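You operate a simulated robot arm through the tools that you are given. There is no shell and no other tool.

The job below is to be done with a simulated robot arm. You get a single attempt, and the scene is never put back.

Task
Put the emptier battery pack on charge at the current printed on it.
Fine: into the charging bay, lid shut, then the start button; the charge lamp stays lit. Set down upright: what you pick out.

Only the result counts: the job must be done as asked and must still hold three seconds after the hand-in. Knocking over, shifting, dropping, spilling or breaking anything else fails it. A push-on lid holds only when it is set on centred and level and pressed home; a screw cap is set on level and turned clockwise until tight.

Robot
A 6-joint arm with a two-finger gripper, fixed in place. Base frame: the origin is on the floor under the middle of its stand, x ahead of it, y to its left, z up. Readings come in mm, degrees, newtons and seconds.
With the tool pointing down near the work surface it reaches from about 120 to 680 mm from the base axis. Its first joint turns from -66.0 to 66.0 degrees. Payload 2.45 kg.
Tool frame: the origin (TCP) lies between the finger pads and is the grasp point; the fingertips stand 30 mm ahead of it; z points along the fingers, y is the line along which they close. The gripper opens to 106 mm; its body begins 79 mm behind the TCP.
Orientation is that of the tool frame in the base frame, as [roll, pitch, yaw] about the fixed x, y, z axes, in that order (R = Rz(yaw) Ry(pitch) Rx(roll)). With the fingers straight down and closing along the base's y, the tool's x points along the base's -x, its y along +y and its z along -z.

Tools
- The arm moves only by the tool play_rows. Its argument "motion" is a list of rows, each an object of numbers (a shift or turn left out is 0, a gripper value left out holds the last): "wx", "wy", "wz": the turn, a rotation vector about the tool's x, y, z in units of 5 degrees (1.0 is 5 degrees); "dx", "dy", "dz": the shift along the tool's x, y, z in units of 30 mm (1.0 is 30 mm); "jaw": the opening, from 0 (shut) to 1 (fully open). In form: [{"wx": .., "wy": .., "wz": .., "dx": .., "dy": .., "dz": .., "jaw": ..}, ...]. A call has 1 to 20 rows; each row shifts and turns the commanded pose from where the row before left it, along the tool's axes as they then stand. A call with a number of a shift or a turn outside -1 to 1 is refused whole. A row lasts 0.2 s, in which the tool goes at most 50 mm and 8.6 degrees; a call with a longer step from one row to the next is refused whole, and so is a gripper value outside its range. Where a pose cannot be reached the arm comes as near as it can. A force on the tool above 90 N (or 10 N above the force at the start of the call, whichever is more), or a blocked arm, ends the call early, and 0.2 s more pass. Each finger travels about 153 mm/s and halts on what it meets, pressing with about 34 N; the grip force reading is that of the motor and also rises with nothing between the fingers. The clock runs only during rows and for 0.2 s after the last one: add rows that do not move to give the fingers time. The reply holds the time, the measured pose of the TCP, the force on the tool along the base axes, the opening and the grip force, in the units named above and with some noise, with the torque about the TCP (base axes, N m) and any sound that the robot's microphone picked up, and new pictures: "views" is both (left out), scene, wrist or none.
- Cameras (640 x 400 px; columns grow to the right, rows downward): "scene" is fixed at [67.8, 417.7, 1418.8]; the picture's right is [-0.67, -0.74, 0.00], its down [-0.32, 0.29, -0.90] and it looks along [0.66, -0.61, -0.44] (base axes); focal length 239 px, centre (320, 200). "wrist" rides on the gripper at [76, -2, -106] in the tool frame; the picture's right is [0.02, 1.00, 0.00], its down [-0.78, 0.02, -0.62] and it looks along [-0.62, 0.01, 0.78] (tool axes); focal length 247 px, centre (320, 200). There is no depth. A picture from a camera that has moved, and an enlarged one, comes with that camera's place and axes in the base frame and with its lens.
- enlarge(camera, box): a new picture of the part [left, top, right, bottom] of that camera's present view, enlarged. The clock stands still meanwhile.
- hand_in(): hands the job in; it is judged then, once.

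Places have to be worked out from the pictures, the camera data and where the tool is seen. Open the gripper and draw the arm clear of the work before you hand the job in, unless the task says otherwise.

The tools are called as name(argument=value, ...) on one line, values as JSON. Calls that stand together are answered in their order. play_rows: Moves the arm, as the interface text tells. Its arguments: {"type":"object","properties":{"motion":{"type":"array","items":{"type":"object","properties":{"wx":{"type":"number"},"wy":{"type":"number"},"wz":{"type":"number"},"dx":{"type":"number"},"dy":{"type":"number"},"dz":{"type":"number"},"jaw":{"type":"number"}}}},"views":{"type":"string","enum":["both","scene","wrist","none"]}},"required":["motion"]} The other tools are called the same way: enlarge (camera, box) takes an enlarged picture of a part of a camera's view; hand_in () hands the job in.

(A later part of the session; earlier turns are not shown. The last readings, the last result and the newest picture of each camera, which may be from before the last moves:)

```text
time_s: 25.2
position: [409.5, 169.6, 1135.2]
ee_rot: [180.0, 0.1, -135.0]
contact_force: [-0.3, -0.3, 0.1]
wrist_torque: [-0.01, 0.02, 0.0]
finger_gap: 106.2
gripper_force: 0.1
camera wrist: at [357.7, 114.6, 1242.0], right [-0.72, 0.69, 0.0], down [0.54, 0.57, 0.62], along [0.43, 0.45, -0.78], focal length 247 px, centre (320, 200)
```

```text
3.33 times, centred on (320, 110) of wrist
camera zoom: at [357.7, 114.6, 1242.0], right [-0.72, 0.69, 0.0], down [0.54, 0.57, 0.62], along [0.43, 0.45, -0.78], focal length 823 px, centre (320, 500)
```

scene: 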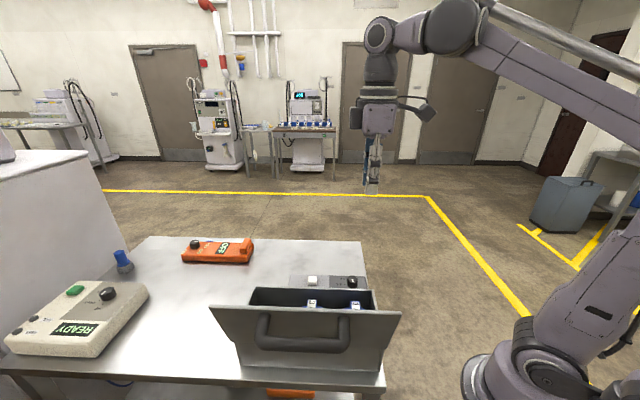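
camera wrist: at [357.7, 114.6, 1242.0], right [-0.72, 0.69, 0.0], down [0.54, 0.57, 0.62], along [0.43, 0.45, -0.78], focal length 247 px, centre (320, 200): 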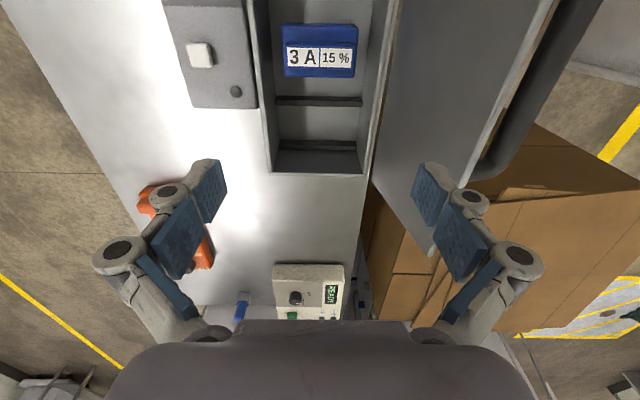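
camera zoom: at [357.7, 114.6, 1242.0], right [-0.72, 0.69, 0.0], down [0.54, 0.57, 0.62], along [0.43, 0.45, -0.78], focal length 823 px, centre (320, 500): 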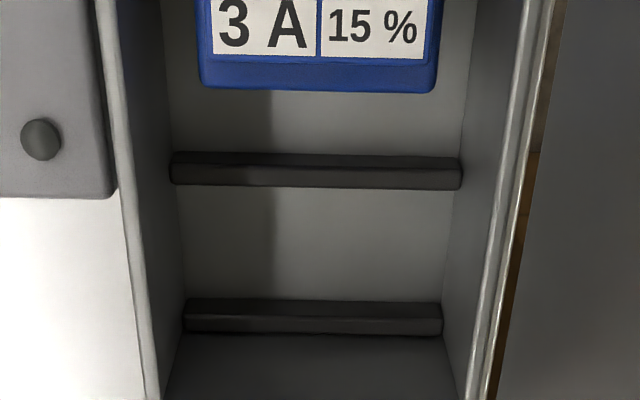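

Measured in box coordinates (s along u, c along n): the 15 % pack's body spans s≈356–413, with a raised grip about 24 mm thick (s≈373–396, c≈-214…-131, z≈868–902). The bay between the ribs spans s≈465–533, so the pack must move about 114 mm along u. I rise a little and turn the tool 90° so the fingers close across the 24 mm grip with the camera away from the lid.

play_rows(motion=[{"wz": -1, "dz": -0.7}, {"wz": -1, "dz": -0.7}, {"wz": -1}, {"wz": -1}, {"wz": -1}, {"wz": -1}, {"wz": -1}, {"wz": -1}, {"wz": -1}, {"wz": -1}, {"wz": -1}, {"wz": -1}, {"wz": -1}, {"wz": -1}, {"wz": -1}, {"wz": -1}, {"wz": -1}, {"wz": -1}, {}], views="both")

```text
time_s: 29.2
position: [409.6, 170.0, 1177.6]
ee_rot: [-179.9, 0.0, -44.8]
contact_force: [0.9, 0.4, -1.4]
wrist_torque: [0.04, -0.01, 0.03]
finger_gap: 106.0
gripper_force: 0.1
camera wrist: at [465.7, 116.3, 1283.9], right [-0.69, -0.72, 0.0], down [-0.57, 0.54, 0.62], along [-0.45, 0.43, -0.78], focal length 247 px, centre (320, 200)
```

scene: 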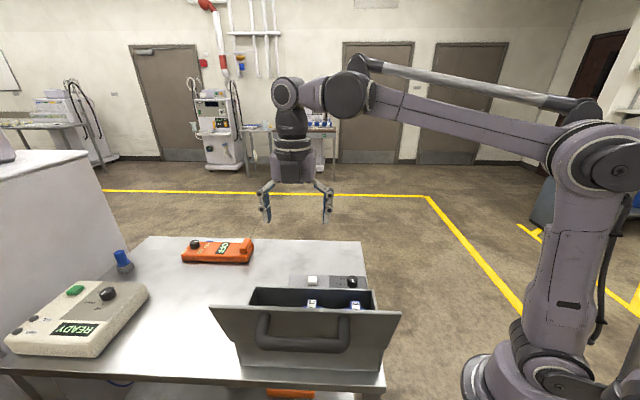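
wrist: 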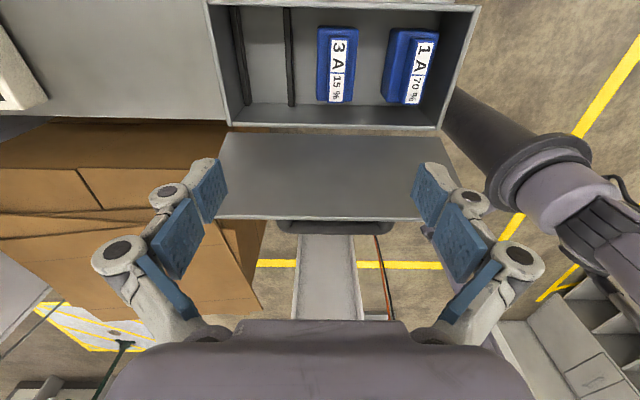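

The turn worked. I check the pack's position once more in this orientation before descending.

enlarge(camera="wrist", box=[210, 0, 480, 140])

enlarge(camera="wrist", box=[300, 20, 370, 110])

```text
2.37 times, centred on (345, 70) of wrist
camera zoom: at [465.7, 116.3, 1283.9], right [-0.69, -0.72, 0.0], down [-0.57, 0.54, 0.62], along [-0.45, 0.43, -0.78], focal length 585 px, centre (261, 508)
```

zoom: 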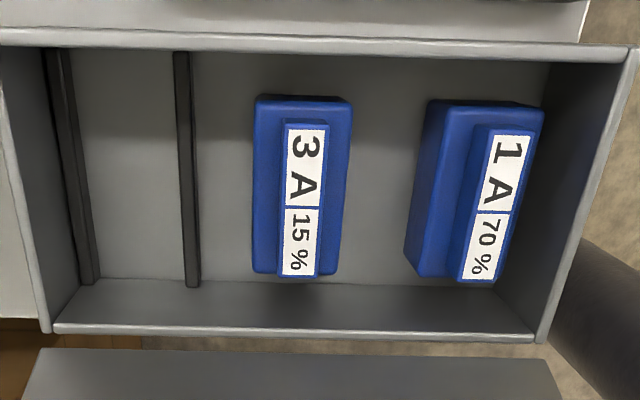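

```text
4.44 times, centred on (335, 65) of wrist
camera zoom: at [465.7, 116.3, 1283.9], right [-0.69, -0.72, 0.0], down [-0.57, 0.54, 0.62], along [-0.45, 0.43, -0.78], focal length 1098 px, centre (253, 800)
```

zoom: 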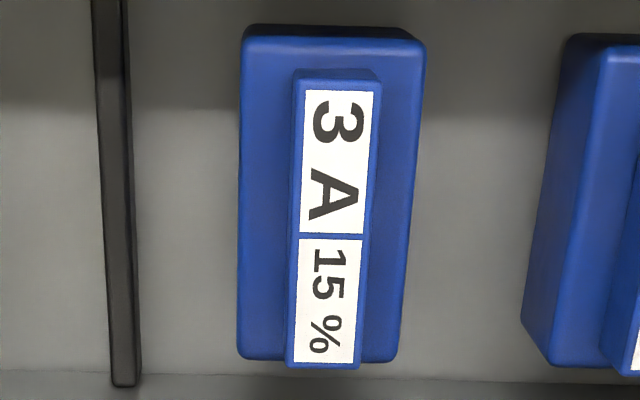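

Both views agree the pack needs to travel about 114 mm along u from its present spot to be centred between the ribs. I descend to z≈950 over the grip with the jaw at about 53 mm and check.

play_rows(motion=[{"dx": 0.013, "dy": 0.1, "dz": 0.948, "jaw": 0.5}, {"dx": 0.013, "dy": 0.1, "dz": 0.948}, {"dx": 0.013, "dy": 0.1, "dz": 0.948}, {"dx": 0.013, "dy": 0.1, "dz": 0.948}, {"dx": 0.013, "dy": 0.1, "dz": 0.948}, {"dx": 0.013, "dy": 0.1, "dz": 0.948}, {"dx": 0.013, "dy": 0.1, "dz": 0.948}, {"dx": 0.013, "dy": 0.1, "dz": 0.948}, {}], views="both")

enlarge(camera="wrist", box=[200, 50, 440, 250])

```text
time_s: 31.2
position: [392.7, 149.6, 949.9]
ee_rot: [180.0, 0.0, -45.1]
contact_force: [0.6, 0.8, 0.1]
wrist_torque: [-0.02, -0.01, -0.02]
finger_gap: 53.0
gripper_force: 0.0
camera wrist: at [449.5, 96.4, 1056.6], right [-0.69, -0.72, 0.0], down [-0.57, 0.54, 0.62], along [-0.45, 0.43, -0.78], focal length 247 px, centre (320, 200)
```

scene: 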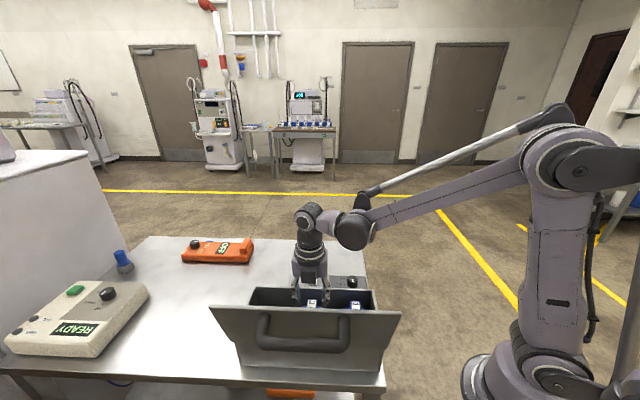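
wrist: 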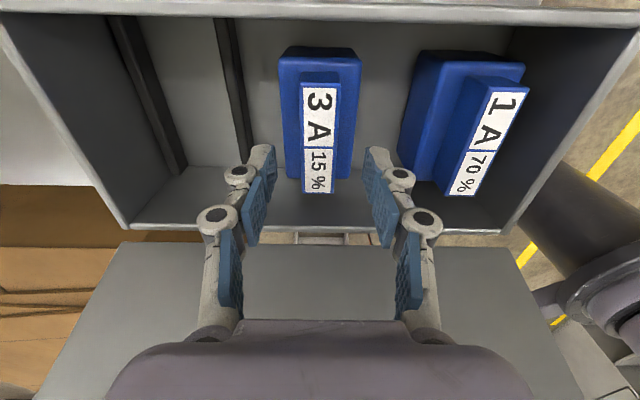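

```text
2.00 times, centred on (320, 150) of wrist
camera zoom: at [449.5, 96.4, 1056.6], right [-0.69, -0.72, 0.0], down [-0.57, 0.54, 0.62], along [-0.45, 0.43, -0.78], focal length 494 px, centre (320, 300)
```

zoom: 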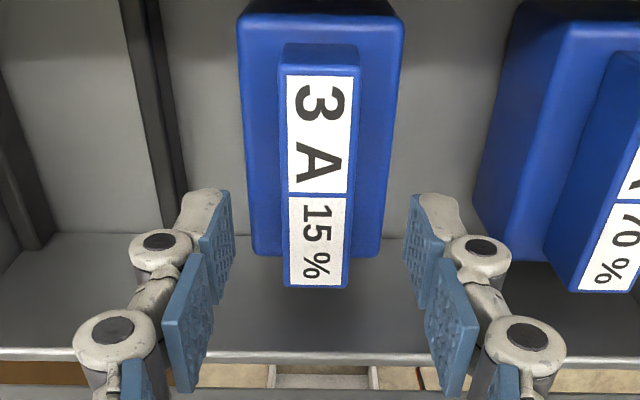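

The grip is centred between the fingers to within a millimetre. I descend so the fingertips stop a few millimetres above the pack's shoulder, then close.

play_rows(motion=[{"dz": 0.72}, {"dz": 0.72}, {}], views="wrist")

```text
time_s: 32.0
position: [393.2, 150.5, 907.7]
ee_rot: [-180.0, 0.0, -45.0]
contact_force: [0.2, -0.1, 0.0]
wrist_torque: [-0.02, 0.01, -0.02]
finger_gap: 53.0
gripper_force: 0.0
camera wrist: at [449.8, 96.4, 1014.0], right [-0.69, -0.72, 0.0], down [-0.57, 0.54, 0.62], along [-0.45, 0.43, -0.78], focal length 247 px, centre (320, 200)
```

wrist: 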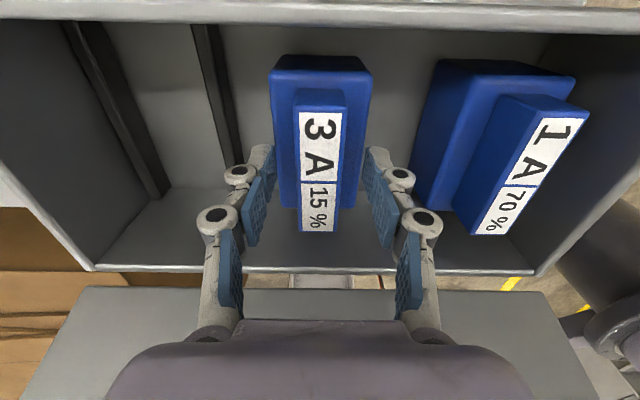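

The fingers straddle the raised grip. I close on it.

play_rows(motion=[{"jaw": 0.0}, {}, {}], views="wrist")

```text
time_s: 32.8
position: [392.9, 150.1, 907.9]
ee_rot: [-179.9, -0.1, -44.9]
contact_force: [2.7, 1.2, 1.1]
wrist_torque: [0.16, -0.01, -0.02]
finger_gap: 25.6
gripper_force: 33.9
camera wrist: at [450.0, 96.5, 1014.2], right [-0.69, -0.72, 0.0], down [-0.57, 0.54, 0.62], along [-0.45, 0.43, -0.78], focal length 247 px, centre (320, 200)
```

wrist: 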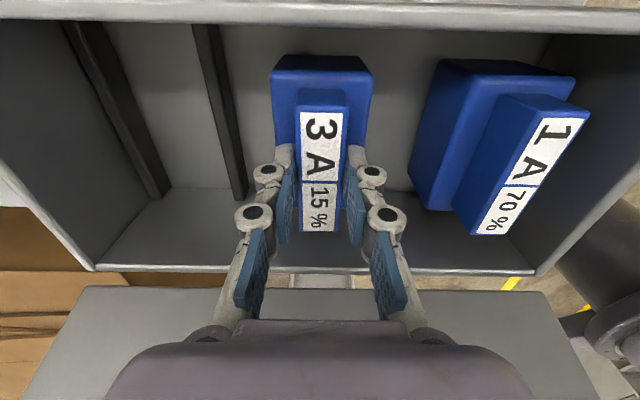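

The grip is firm at 25.6 mm. I lift about 48 mm to clear the 22 mm rib.

play_rows(motion=[{"dz": -0.3}, {"dz": -0.45}, {"dz": -0.45}, {"dz": -0.4}, {}], views="both")

```text
time_s: 34.0
position: [393.7, 151.4, 954.8]
ee_rot: [-180.0, 0.0, -45.0]
contact_force: [-0.5, 0.0, -8.4]
wrist_torque: [-0.02, -0.02, 0.04]
finger_gap: 25.5
gripper_force: 34.3
camera wrist: at [450.7, 97.0, 1061.3], right [-0.69, -0.72, 0.0], down [-0.57, 0.54, 0.62], along [-0.45, 0.43, -0.78], focal length 247 px, centre (320, 200)
```

scene: 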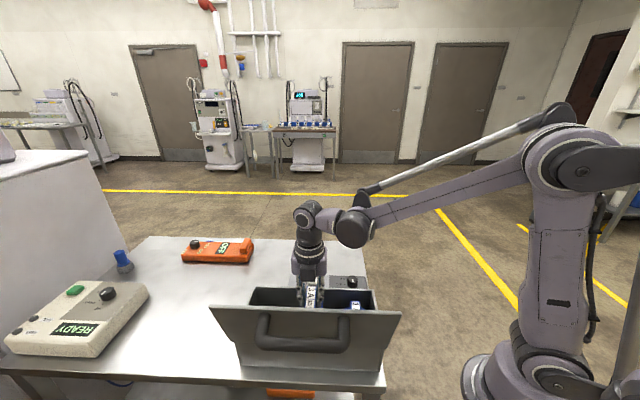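
wrist: 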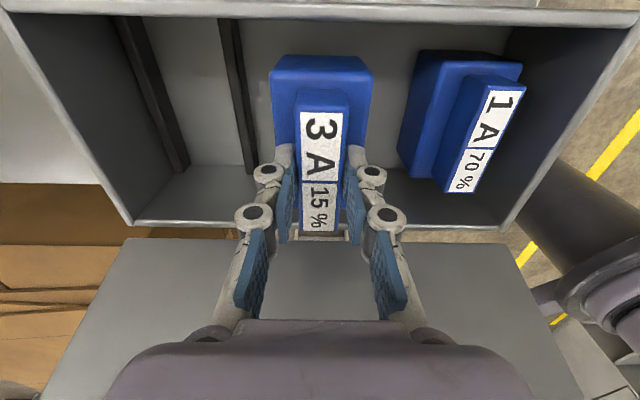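

The pack is lifted cleanly (about 8 N). I carry it 114 mm along u, over the rib and above the bay.

play_rows(motion=[{"dy": -0.6}, {"dy": -0.8}, {"dy": -0.85}, {"dy": -0.85}, {"dy": -0.707}, {}], views="both")

enlarge(camera="wrist", box=[220, 20, 420, 240])

```text
time_s: 35.4
position: [477.2, 232.3, 954.0]
ee_rot: [-180.0, 0.0, -45.0]
contact_force: [0.1, 0.6, -8.5]
wrist_torque: [-0.02, 0.02, -0.01]
finger_gap: 25.5
gripper_force: 34.5
camera wrist: at [532.3, 178.4, 1061.2], right [-0.69, -0.72, 0.0], down [-0.57, 0.54, 0.62], along [-0.45, 0.43, -0.78], focal length 247 px, centre (320, 200)
```

scene: 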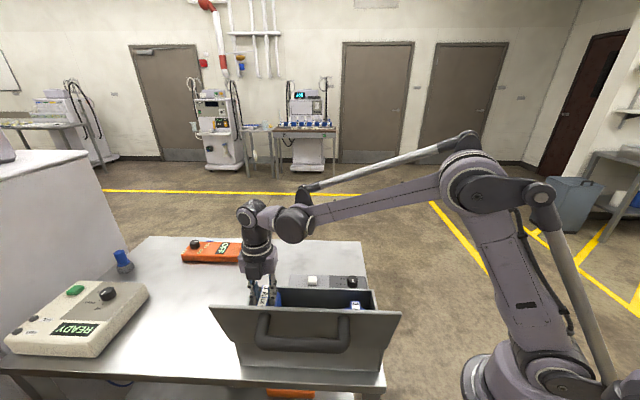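
wrist: 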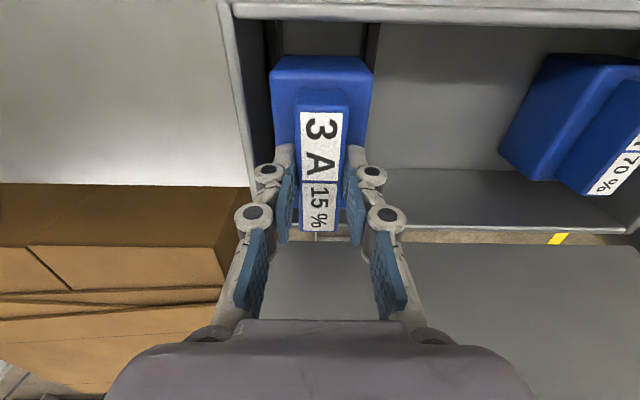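

```text
1.82 times, centred on (320, 130) of wrist
camera zoom: at [532.3, 178.4, 1061.2], right [-0.69, -0.72, 0.0], down [-0.57, 0.54, 0.62], along [-0.45, 0.43, -0.78], focal length 449 px, centre (320, 327)
```

zoom: 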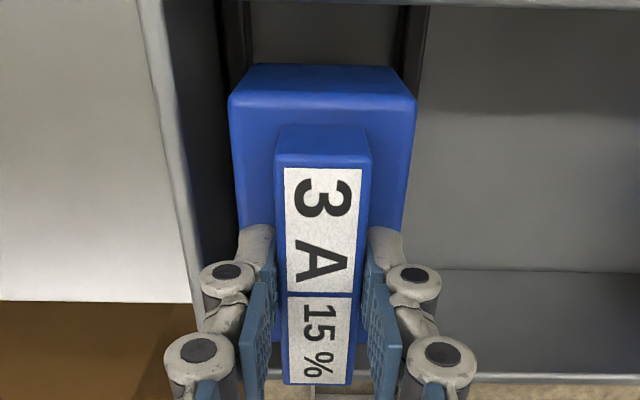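

Looks well placed over the bay. I zoom in on the visible rib ends to check the pack is centred between them.

enlarge(camera="wrist", box=[240, 10, 400, 90])

```text
4.00 times, centred on (320, 50) of wrist
camera zoom: at [532.3, 178.4, 1061.2], right [-0.69, -0.72, 0.0], down [-0.57, 0.54, 0.62], along [-0.45, 0.43, -0.78], focal length 988 px, centre (320, 800)
```

zoom: 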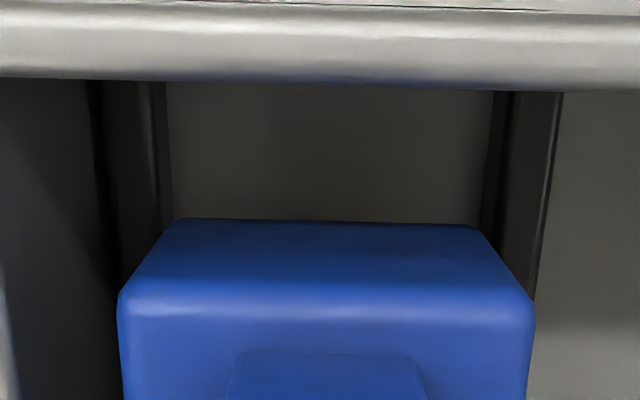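

The pack sits within about 1 mm of the bay centre, with some 5–6 mm of clearance on each side. I nudge it 1 mm and lower it almost to the floor.

play_rows(motion=[{"dy": 0.033, "dz": 0.35}, {"dz": 0.4}, {"dz": 0.4}, {"dz": 0.25}, {}], views="wrist")

```text
time_s: 36.6
position: [476.3, 231.1, 912.4]
ee_rot: [180.0, 0.0, -45.0]
contact_force: [0.7, -0.1, -7.9]
wrist_torque: [-0.02, -0.01, -0.01]
finger_gap: 25.7
gripper_force: 34.2
camera wrist: at [531.3, 177.6, 1019.2], right [-0.69, -0.72, 0.0], down [-0.57, 0.54, 0.62], along [-0.45, 0.43, -0.78], focal length 247 px, centre (320, 200)
```

wrist: 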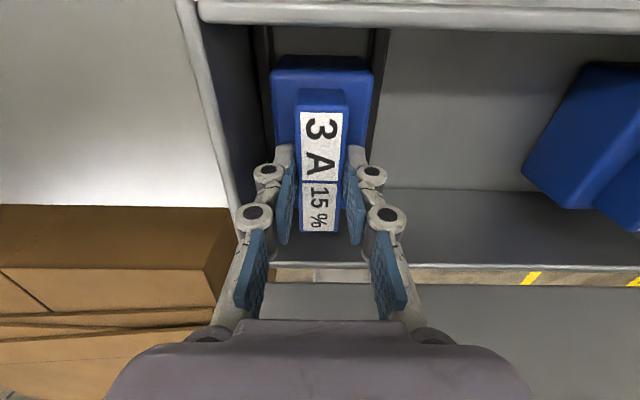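

The pack has gone down between the ribs with no side contact. I lower it the last few millimetres until the floor takes its weight.

play_rows(motion=[{"dz": 0.06}, {"dz": 0.06}, {"dz": 0.05}, {}], views="none")

```text
time_s: 37.6
position: [475.4, 231.2, 907.9]
ee_rot: [-180.0, 0.0, -45.0]
contact_force: [-0.4, 0.5, -8.3]
wrist_torque: [-0.03, -0.01, 0.02]
finger_gap: 25.7
gripper_force: 33.3
```

It still hangs at full weight, so the floor is a little lower. I go on in 1.5 mm steps.

play_rows(motion=[{"dz": 0.05}, {"dz": 0.05}, {}], views="none")

```text
time_s: 38.4
position: [474.9, 230.6, 905.1]
ee_rot: [-180.0, 0.0, -44.9]
contact_force: [1.9, 1.2, 24.0]
wrist_torque: [0.06, -0.04, 0.01]
finger_gap: 26.0
gripper_force: 34.4
```

The floor now carries it (24 N upward). I open the jaw just enough to free the grip and withdraw straight up.

play_rows(motion=[{"dz": -0.02}, {"jaw": 0.35}, {}, {"dz": -0.3}, {"dz": -0.6}, {"dz": -0.9}, {}], views="both")

enlarge(camera="wrist", box=[210, 0, 430, 200])

```text
time_s: 40.0
position: [475.4, 231.0, 960.5]
ee_rot: [180.0, 0.1, -45.0]
contact_force: [-0.8, -0.8, 1.2]
wrist_torque: [-0.03, 0.01, 0.0]
finger_gap: 37.4
gripper_force: 0.1
camera wrist: at [530.9, 177.2, 1066.3], right [-0.69, -0.72, 0.0], down [-0.57, 0.54, 0.62], along [-0.45, 0.43, -0.78], focal length 247 px, centre (320, 200)
```

scene: 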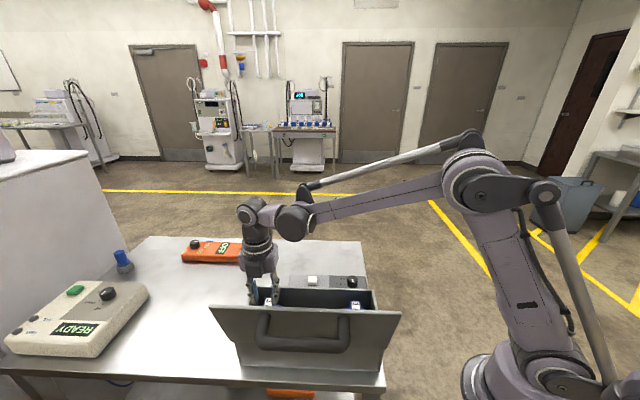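
wrist: 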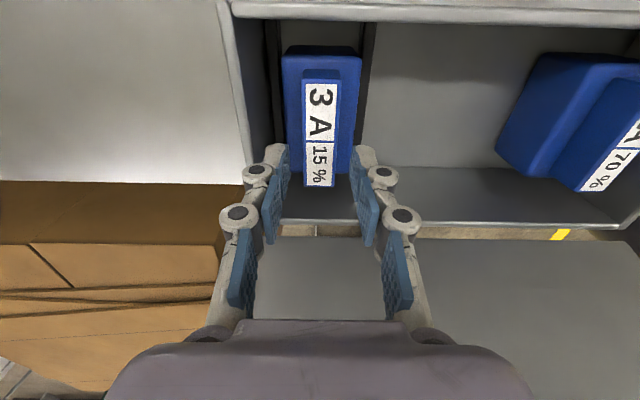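

```text
2.00 times, centred on (320, 100) of wrist
camera zoom: at [530.9, 177.2, 1066.3], right [-0.69, -0.72, 0.0], down [-0.57, 0.54, 0.62], along [-0.45, 0.43, -0.78], focal length 494 px, centre (320, 400)
```

zoom: 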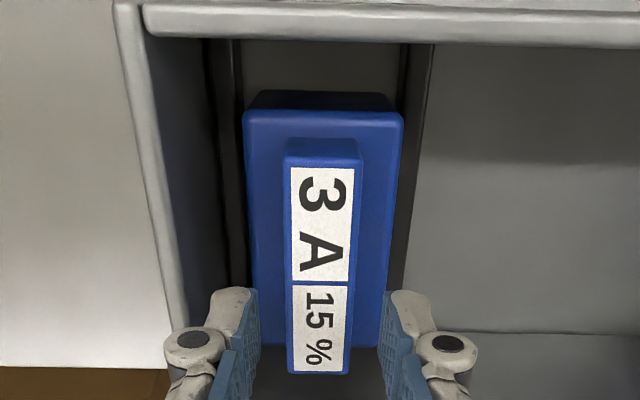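

The 15 % pack stands upright between the ribs, released. Now the dial: I rise and move over the panel to look nearly straight down at the knob.

play_rows(motion=[{"dz": -0.9}, {"dz": -0.75}, {"dx": 0.504, "dy": 0.983}, {"dx": 0.504, "dy": 0.983}, {"dx": 0.504, "dy": 0.983}, {"dx": 0.504, "dy": 0.983}, {"dx": 0.504, "dy": 0.983}, {"dx": 0.504, "dy": 0.983}, {"dx": 0.504, "dy": 0.983}, {"dx": 0.504, "dy": 0.983}, {}], views="both")

enlarge(camera="wrist", box=[250, 0, 390, 110])

```text
time_s: 42.4
position: [392.5, -20.5, 1009.2]
ee_rot: [180.0, 0.1, -45.1]
contact_force: [0.3, -1.1, 0.5]
wrist_torque: [-0.03, 0.02, 0.0]
finger_gap: 37.2
gripper_force: 0.0
camera wrist: at [449.0, -74.9, 1115.4], right [-0.69, -0.72, 0.0], down [-0.57, 0.54, 0.62], along [-0.45, 0.43, -0.78], focal length 247 px, centre (320, 200)
```

scene: 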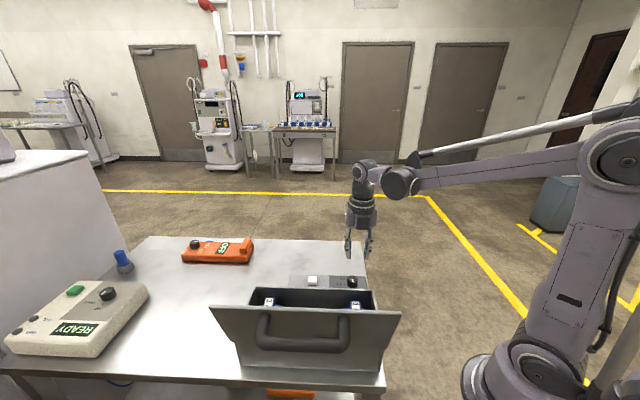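
wrist: 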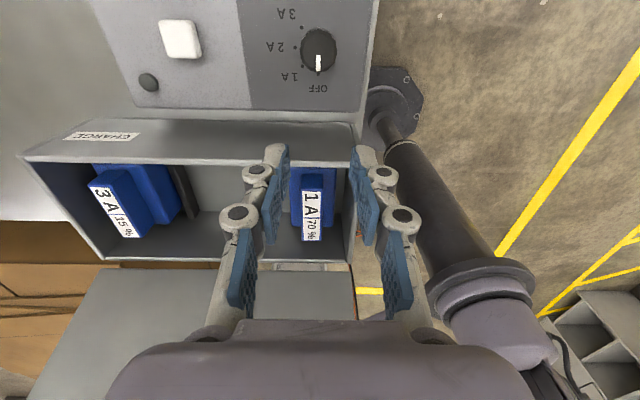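

```text
3.64 times, centred on (320, 55) of wrist
camera zoom: at [449.0, -74.9, 1115.4], right [-0.69, -0.72, 0.0], down [-0.57, 0.54, 0.62], along [-0.45, 0.43, -0.78], focal length 898 px, centre (320, 727)
```

zoom: 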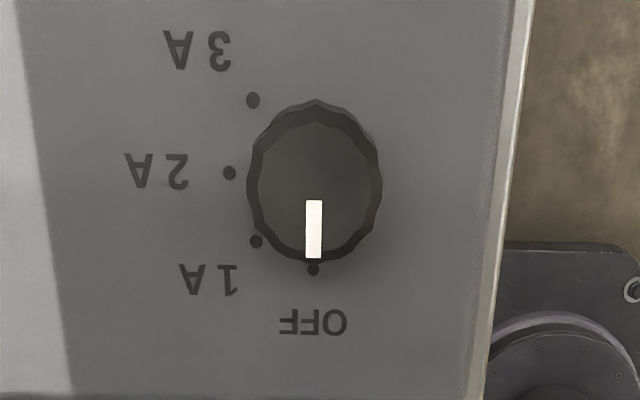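

The knob points at OFF with dots about 45° apart, so 3 A is 135° clockwise from above; a "CHARGE" label also marks the bay end. I put the knob axis at about s≈265, c≈-336 with its top near z 850, and move above it to z≈910 to check alignment.

play_rows(motion=[{"dx": 0.49, "dy": -0.083, "jaw": 0.57}, {"dx": 0.49}, {"dx": 0.487}, {"dz": 0.8}, {"dz": 0.8}, {"dz": 0.8}, {"dz": 0.8}, {}], views="wrist")

enlarge(camera="wrist", box=[230, 60, 410, 220])

```text
time_s: 44.2
position: [426.1, -51.6, 912.0]
ee_rot: [-179.9, 0.0, -44.9]
contact_force: [-0.1, -0.1, 0.7]
wrist_torque: [0.01, 0.0, -0.02]
finger_gap: 60.2
gripper_force: 0.1
camera wrist: at [482.6, -104.2, 1018.8], right [-0.69, -0.72, 0.0], down [-0.57, 0.54, 0.62], along [-0.45, 0.43, -0.78], focal length 247 px, centre (320, 200)
```

wrist: 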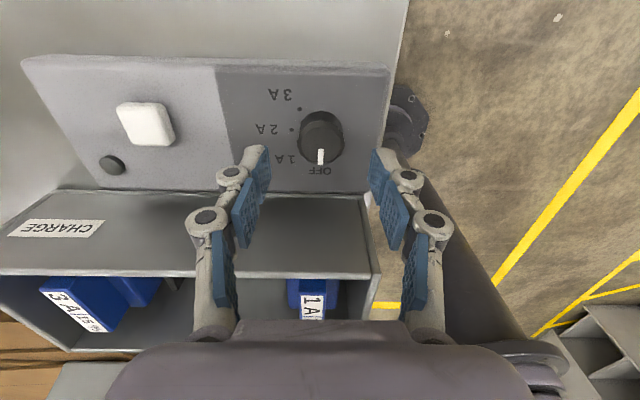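

```text
2.50 times, centred on (320, 140) of wrist
camera zoom: at [482.6, -104.2, 1018.8], right [-0.69, -0.72, 0.0], down [-0.57, 0.54, 0.62], along [-0.45, 0.43, -0.78], focal length 617 px, centre (320, 350)
```

zoom: 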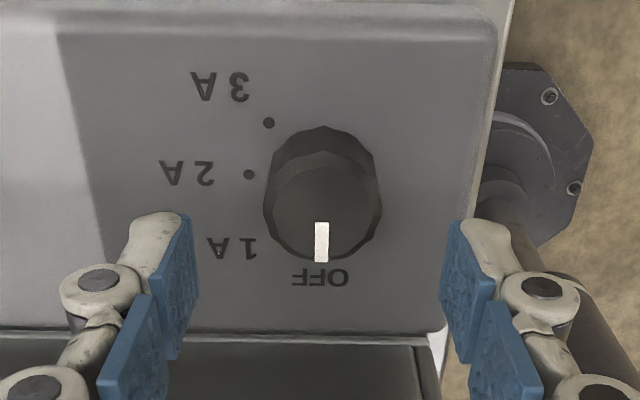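

The knob is nearly centred; I shift about 3.5 mm toward the box and descend so the fingertips come level with the knob top.

play_rows(motion=[{"dx": -0.117, "dy": 0.02, "dz": 0.5}, {"dz": 0.5}, {}], views="wrist")

enlarge(camera="wrist", box=[230, 80, 410, 240])

```text
time_s: 45.0
position: [422.7, -48.7, 882.2]
ee_rot: [-180.0, -0.1, -45.1]
contact_force: [-0.3, 0.2, 0.7]
wrist_torque: [-0.02, -0.01, 0.02]
finger_gap: 60.4
gripper_force: 0.1
camera wrist: at [479.3, -102.9, 989.4], right [-0.69, -0.72, 0.0], down [-0.57, 0.54, 0.62], along [-0.45, 0.43, -0.78], focal length 247 px, centre (320, 200)
```

wrist: 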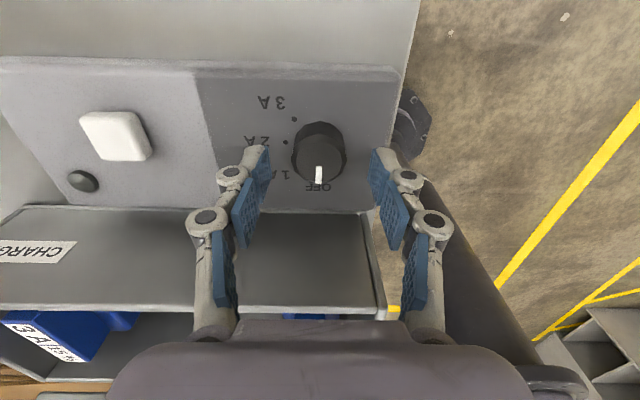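

```text
2.50 times, centred on (320, 160) of wrist
camera zoom: at [479.3, -102.9, 989.4], right [-0.69, -0.72, 0.0], down [-0.57, 0.54, 0.62], along [-0.45, 0.43, -0.78], focal length 617 px, centre (320, 300)
```

zoom: 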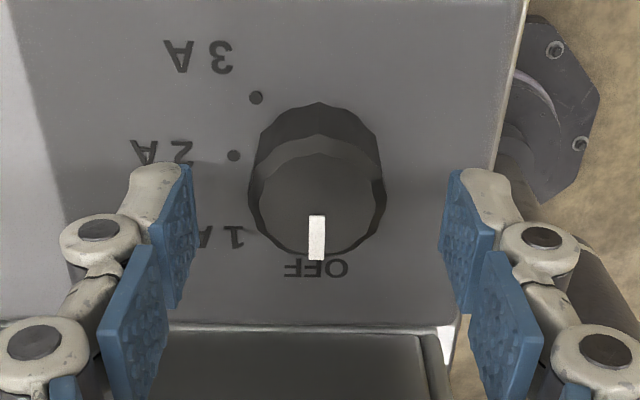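

Centred on the knob. I lower about 13 mm more so the pads cover the knob's side, watching for panel contact.

play_rows(motion=[{"dz": 0.22}, {"dz": 0.22}, {}], views="wrist")

```text
time_s: 45.8
position: [422.7, -49.4, 871.0]
ee_rot: [179.9, 0.0, -45.1]
contact_force: [0.6, 0.0, 1.0]
wrist_torque: [0.01, 0.01, -0.01]
finger_gap: 60.3
gripper_force: 0.1
camera wrist: at [479.5, -102.7, 976.3], right [-0.69, -0.72, 0.0], down [-0.57, 0.54, 0.62], along [-0.45, 0.43, -0.78], focal length 247 px, centre (320, 200)
```

wrist: 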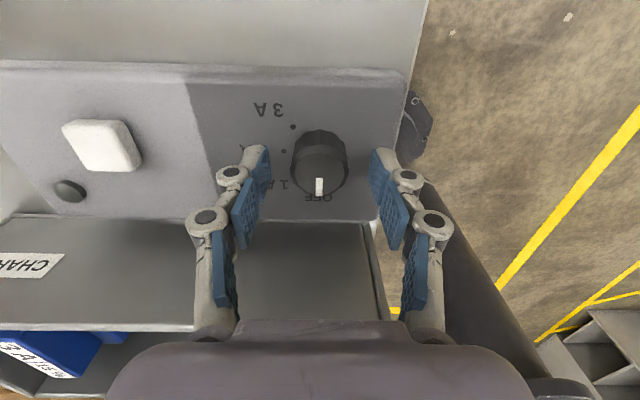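

Tips are at about z 840, around 12 mm down the knob's side with no contact. I close on the knob and try the first 45° clockwise.

play_rows(motion=[{"jaw": 0.0}, {}, {}, {"wz": 0.5}, {"wz": 0.8}, {"wz": 0.9}, {"wz": 0.9}, {"wz": 0.9}, {"wz": 1}, {"wz": 1}, {"wz": 1}, {"wz": 1}, {"wz": 1}, {}], views="wrist")

enlarge(camera="wrist", box=[240, 80, 400, 240])

```text
time_s: 48.8
position: [424.4, -46.7, 868.7]
ee_rot: [-179.8, 0.0, -90.1]
contact_force: [15.3, 5.9, 21.2]
wrist_torque: [-0.23, -0.37, -0.01]
finger_gap: 33.2
gripper_force: 44.7
camera wrist: at [426.3, -125.7, 976.4], right [-1.0, -0.02, 0.0], down [-0.02, 0.78, 0.62], along [-0.01, 0.62, -0.78], focal length 247 px, centre (320, 200)
```

wrist: 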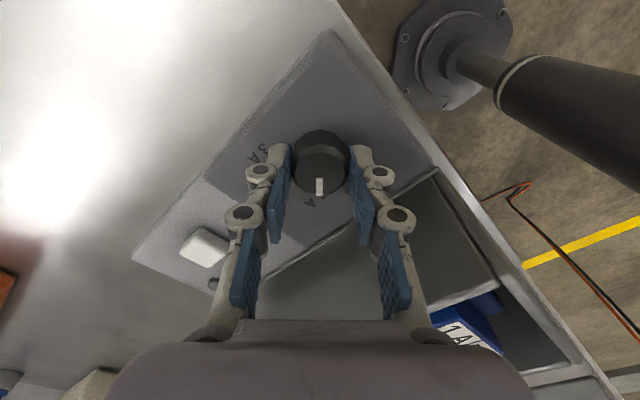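

```text
2.50 times, centred on (320, 160) of wrist
camera zoom: at [426.3, -125.7, 976.4], right [-1.0, -0.02, 0.0], down [-0.02, 0.78, 0.62], along [-0.01, 0.62, -0.78], focal length 617 px, centre (320, 300)
```

zoom: 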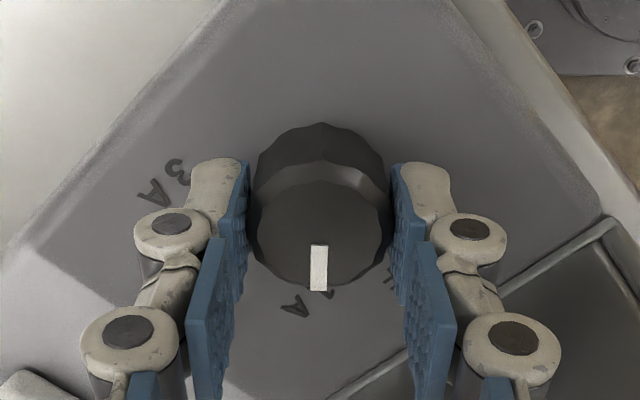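

The knob follows the tool (pointer now at 1 A). I continue another 45° to 2 A.

play_rows(motion=[{"wz": 1}, {"wz": 1}, {"wz": 1}, {"wz": 1}, {"wz": 1}, {"wz": 1}, {"wz": 1}, {"wz": 1}, {"wz": 1}, {}], views="wrist")

enlarge(camera="wrist", box=[240, 80, 400, 240])

```text
time_s: 51.0
position: [424.9, -49.4, 869.5]
ee_rot: [-179.7, 0.2, -135.1]
contact_force: [18.3, 5.7, 2.4]
wrist_torque: [-0.25, -0.02, -0.01]
finger_gap: 33.6
gripper_force: 45.2
camera wrist: at [372.3, -104.6, 976.2], right [-0.72, 0.69, 0.0], down [0.54, 0.57, 0.62], along [0.43, 0.45, -0.78], focal length 247 px, centre (320, 200)
```

wrist: 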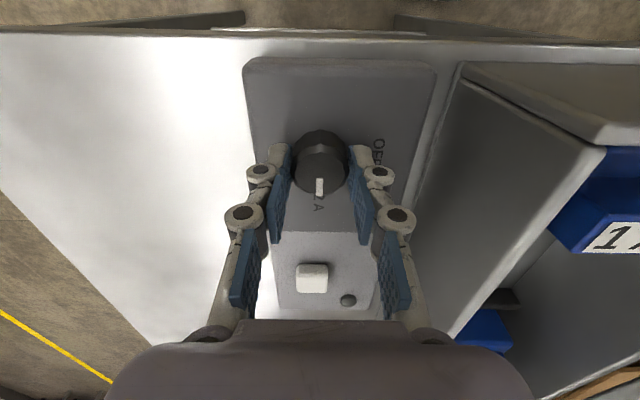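

```text
2.50 times, centred on (320, 160) of wrist
camera zoom: at [372.3, -104.6, 976.2], right [-0.72, 0.69, 0.0], down [0.54, 0.57, 0.62], along [0.43, 0.45, -0.78], focal length 617 px, centre (320, 300)
```

zoom: 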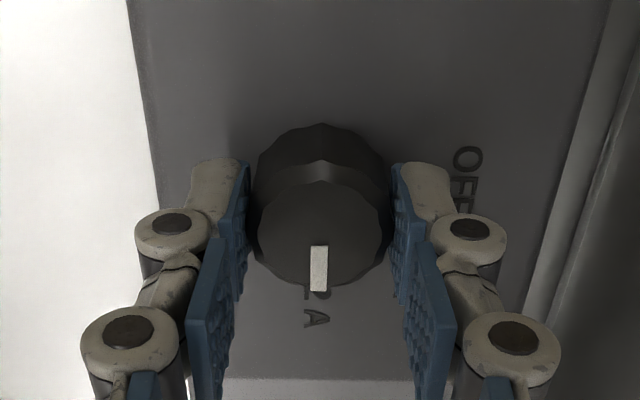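

The pointer is now at 2 A and still tracking the tool. I turn the last 45° to 3 A.

play_rows(motion=[{"wz": 1}, {"wz": 1}, {"wz": 1}, {"wz": 1}, {"wz": 1}, {"wz": 1}, {"wz": 1}, {"wz": 1}, {"wz": 1}, {}], views="wrist")

enlarge(camera="wrist", box=[240, 80, 400, 240])

```text
time_s: 53.2
position: [424.5, -49.1, 870.5]
ee_rot: [-179.9, 0.3, 179.9]
contact_force: [17.2, -4.7, 1.0]
wrist_torque: [-0.14, -0.31, 0.04]
finger_gap: 33.3
gripper_force: 44.8
camera wrist: at [348.9, -51.5, 976.0], right [-0.02, 1.0, 0.0], down [0.78, 0.02, 0.63], along [0.63, 0.01, -0.78], focal length 247 px, centre (320, 200)
```

wrist: 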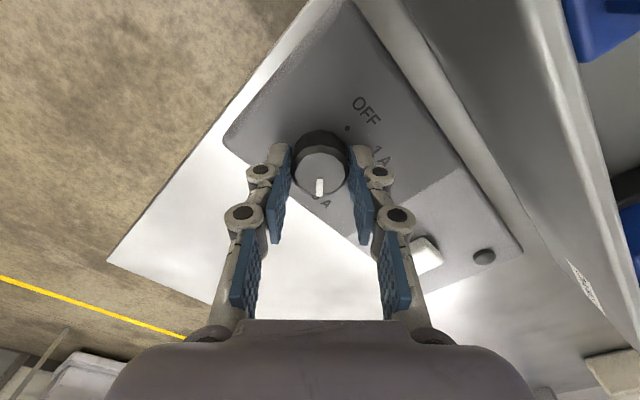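

```text
2.50 times, centred on (320, 160) of wrist
camera zoom: at [348.9, -51.5, 976.0], right [-0.02, 1.0, 0.0], down [0.78, 0.02, 0.63], along [0.63, 0.01, -0.78], focal length 617 px, centre (320, 300)
```

zoom: 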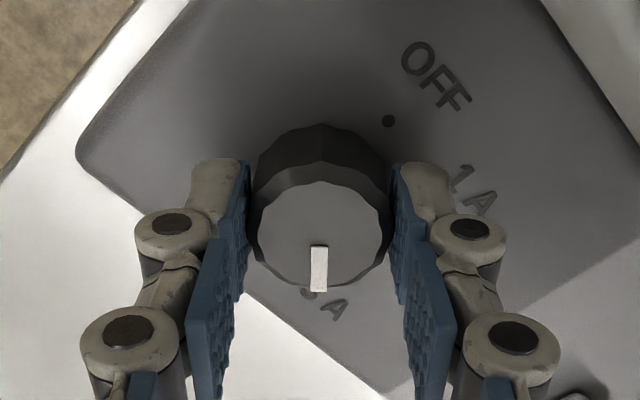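

The pointer points at 3 A. I open the jaw and rise to confirm it stays there.

play_rows(motion=[{"jaw": 0.57}, {}, {"dz": -0.6}, {"dz": -0.9}, {"dz": -0.9}, {"dz": -0.9}, {"dz": -0.9}, {}], views="both")

enlarge(camera="wrist", box=[240, 40, 420, 170])

```text
time_s: 55.0
position: [423.5, -48.9, 995.5]
ee_rot: [-180.0, 0.0, -180.0]
contact_force: [-0.2, 0.0, -0.4]
wrist_torque: [-0.01, 0.02, 0.03]
finger_gap: 60.4
gripper_force: 0.1
camera wrist: at [348.5, -51.5, 1102.6], right [-0.02, 1.0, 0.0], down [0.78, 0.02, 0.62], along [0.62, 0.01, -0.78], focal length 247 px, centre (320, 200)
```

scene: 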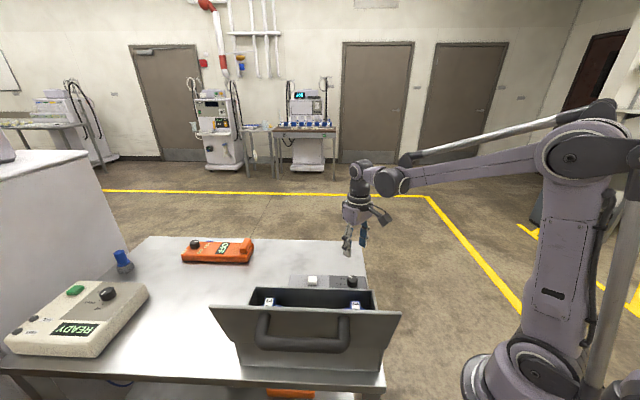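
wrist: 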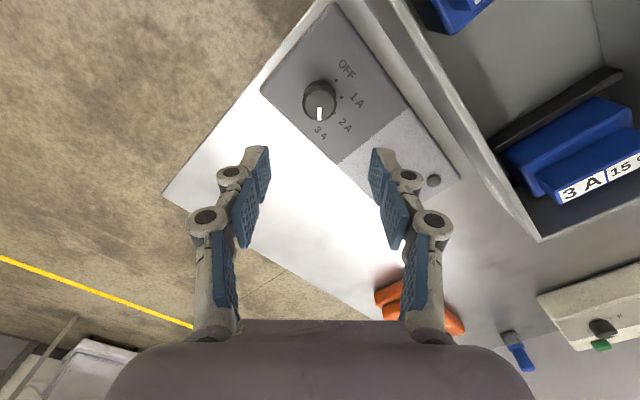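

```text
3.08 times, centred on (330, 105) of wrist
camera zoom: at [348.5, -51.5, 1102.6], right [-0.02, 1.0, 0.0], down [0.78, 0.02, 0.62], along [0.62, 0.01, -0.78], focal length 760 px, centre (289, 492)
```

zoom: 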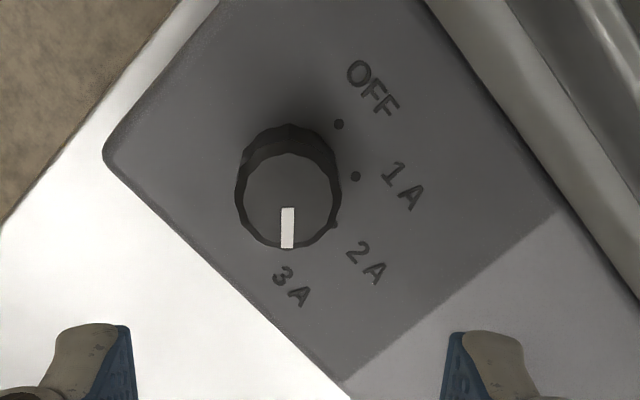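

The dial now points at 3 A, exactly 135° from OFF. Next is the lid: I rise, return the tool to the box-aligned yaw and go back toward the pose where I released the handle.

play_rows(motion=[{"wz": -1, "dz": -0.963}, {"wz": -1, "dz": -0.963}, {"wz": -1, "dz": -0.963}, {"wz": -1, "dz": -0.963}, {"wz": -1, "dz": -0.963}, {"wz": -1, "dz": -0.963}, {"wz": -1, "dz": -0.963}, {"wz": -1, "dz": -0.963}, {"wz": -1, "dz": -0.963}, {"jaw": 0.38}, {}], views="wrist")

play_rows(motion=[{"dx": -0.327, "dy": 0.951}, {"dx": -0.327, "dy": 0.951}, {"dx": -0.327, "dy": 0.951}, {"dx": -0.327, "dy": 0.951}, {"dx": -0.327, "dy": 0.951}, {"dx": -0.327, "dy": 0.951}, {"dx": -0.327, "dy": 0.951}, {"dx": -0.327, "dy": 0.951}, {"dx": -0.327, "dy": 0.951}, {"dx": -0.327, "dy": 0.951}, {"dx": -0.327, "dy": 0.951}, {"dx": -0.327, "dy": 0.951}, {"dx": -0.327, "dy": 0.951}, {"wx": 1}, {"wx": 1}, {"wx": 1}, {"wx": 1}, {"wx": 1}, {}], views="both")

```text
time_s: 57.4
position: [423.9, -49.1, 1256.3]
ee_rot: [180.0, 0.0, -134.9]
contact_force: [-0.4, 0.0, 1.3]
wrist_torque: [0.0, -0.03, 0.01]
finger_gap: 40.3
gripper_force: 0.1
camera wrist: at [372.1, -105.2, 1362.5], right [-0.72, 0.69, 0.0], down [0.54, 0.57, 0.62], along [0.43, 0.45, -0.78], focal length 247 px, centre (320, 200)
```

wrist: 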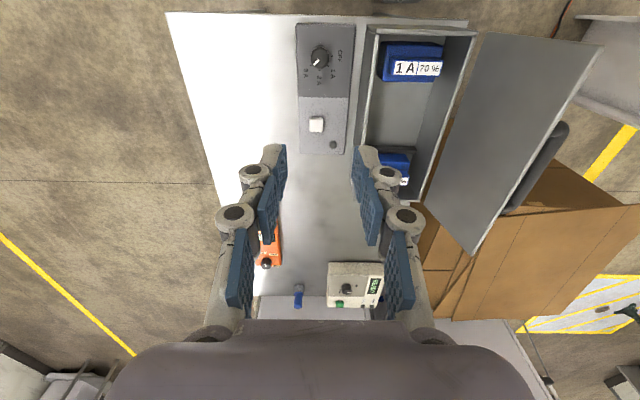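

```text
time_s: 61.4
position: [250.7, 303.6, 1256.5]
ee_rot: [-155.0, -0.1, -135.1]
contact_force: [0.4, 0.0, -0.3]
wrist_torque: [-0.01, -0.01, 0.01]
finger_gap: 40.5
gripper_force: 0.0
camera wrist: at [167.5, 279.2, 1353.3], right [-0.66, 0.63, -0.42], down [0.36, 0.75, 0.56], along [0.67, 0.21, -0.72], focal length 247 px, centre (320, 200)
```

scene: 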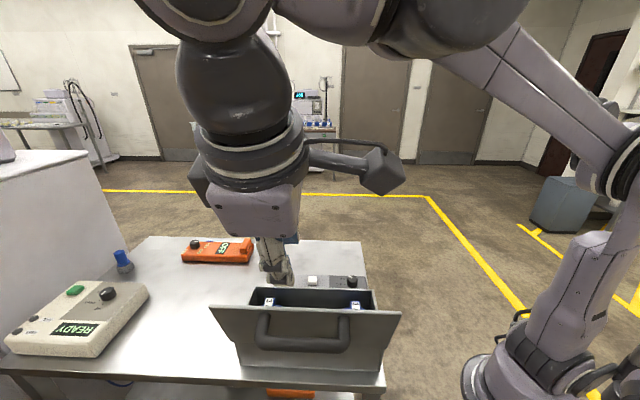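
wrist: 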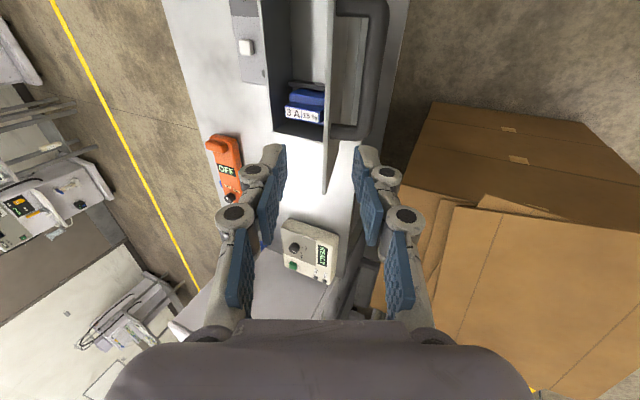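

The camera sees the open lid edge-on with its handle. I go down to the earlier withdrawal point at z≈1105 and compare.

play_rows(motion=[{"dy": 0.42, "dz": 0.906}, {"dy": 0.42, "dz": 0.906}, {"dy": 0.42, "dz": 0.906}, {"dy": 0.42, "dz": 0.906}, {"dy": 0.42, "dz": 0.906}, {}], views="wrist")

enlarge(camera="wrist", box=[200, 60, 420, 260])

```text
time_s: 62.8
position: [251.0, 302.4, 1106.6]
ee_rot: [-154.9, 0.1, -135.0]
contact_force: [0.3, 0.9, 1.1]
wrist_torque: [0.03, -0.02, -0.03]
finger_gap: 40.6
gripper_force: 0.1
camera wrist: at [167.5, 278.7, 1203.7], right [-0.66, 0.63, -0.42], down [0.36, 0.75, 0.56], along [0.66, 0.21, -0.72], focal length 247 px, centre (320, 200)
```

wrist: 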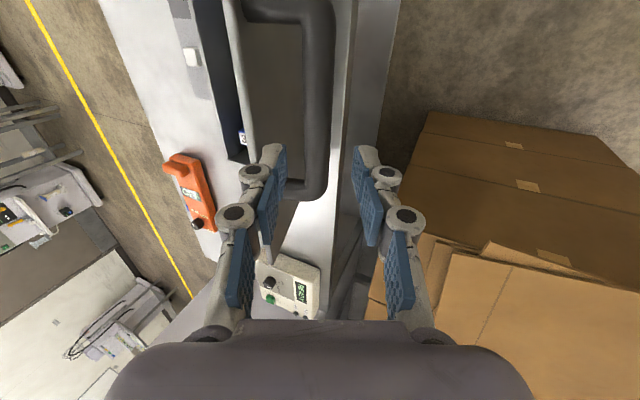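

```text
2.00 times, centred on (310, 160) of wrist
camera zoom: at [167.5, 278.7, 1203.7], right [-0.66, 0.63, -0.42], down [0.36, 0.75, 0.56], along [0.66, 0.21, -0.72], focal length 494 px, centre (340, 280)
```

zoom: 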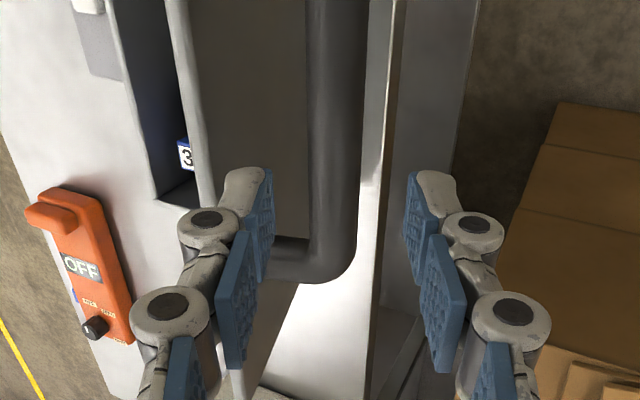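

The view matches the withdrawal picture; the bar is about 3 mm toward the lid side. I correct by 2 mm, narrow the jaw slightly and slide down over the bar.

play_rows(motion=[{"dy": -0.07, "jaw": 0.35}, {"dz": 0.8}, {"dz": 0.8}, {"dz": 0.7}, {"dz": 0.5}, {}], views="both")

```text
time_s: 64.2
position: [278.5, 276.0, 1030.3]
ee_rot: [-155.0, -0.1, -135.0]
contact_force: [0.6, -0.1, 0.4]
wrist_torque: [0.0, -0.02, 0.01]
finger_gap: 37.1
gripper_force: 0.0
camera wrist: at [194.2, 252.1, 1128.2], right [-0.66, 0.63, -0.42], down [0.36, 0.75, 0.56], along [0.67, 0.21, -0.72], focal length 247 px, centre (320, 200)
```

scene: 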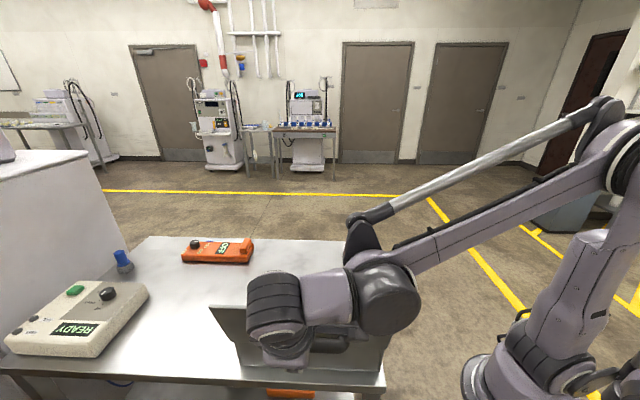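
wrist: 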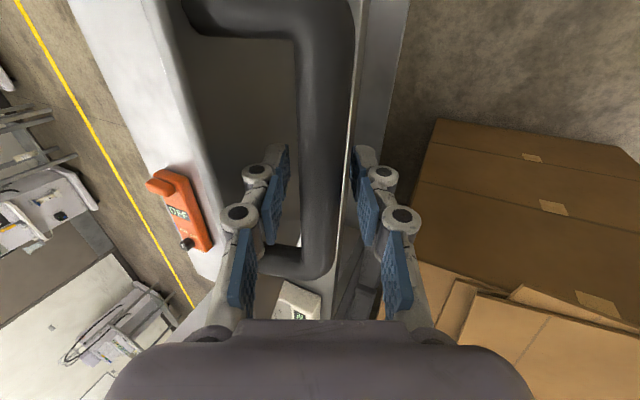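

The bar is between the pads. I go 5 mm deeper and close on it.

play_rows(motion=[{"dz": 0.17}, {"jaw": 0.0}, {}, {}], views="wrist")

```text
time_s: 65.2
position: [279.8, 274.0, 1026.9]
ee_rot: [-154.9, 0.0, -134.9]
contact_force: [2.4, -2.5, 8.0]
wrist_torque: [0.12, -0.1, -0.45]
finger_gap: 20.1
gripper_force: 40.9
camera wrist: at [196.0, 250.1, 1123.7], right [-0.65, 0.63, -0.42], down [0.36, 0.75, 0.56], along [0.67, 0.21, -0.71], focal length 247 px, centre (320, 200)
```

wrist: 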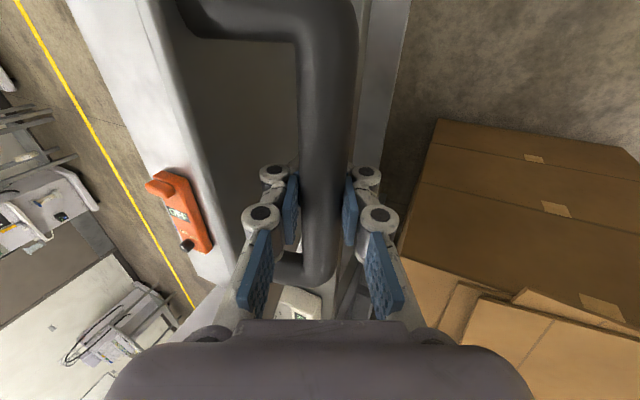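

I have the bar. To keep the fingertips from touching the lid as it pivots, I re-grip 10 mm nearer the tips while the lid rests on its stop.

play_rows(motion=[{"jaw": 0.3}, {}, {"dz": -0.33}, {"jaw": 0.0}, {}, {}], views="wrist")

```text
time_s: 66.6
position: [277.0, 276.7, 1035.4]
ee_rot: [-155.0, -0.1, -135.1]
contact_force: [5.2, -4.5, -10.0]
wrist_torque: [0.2, -0.22, -0.36]
finger_gap: 19.7
gripper_force: 45.0
camera wrist: at [193.3, 253.0, 1132.5], right [-0.65, 0.63, -0.42], down [0.36, 0.75, 0.56], along [0.67, 0.21, -0.72], focal length 247 px, centre (320, 200)
```

wrist: 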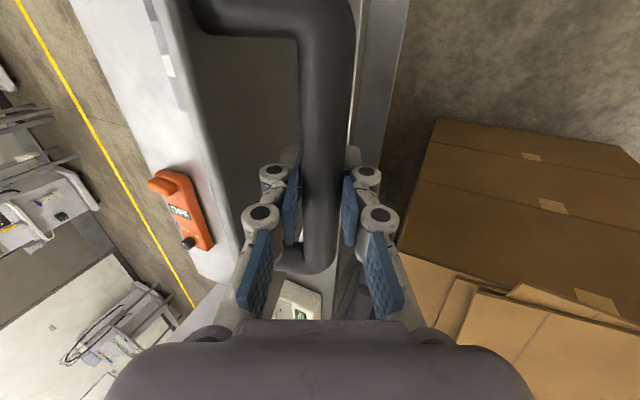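

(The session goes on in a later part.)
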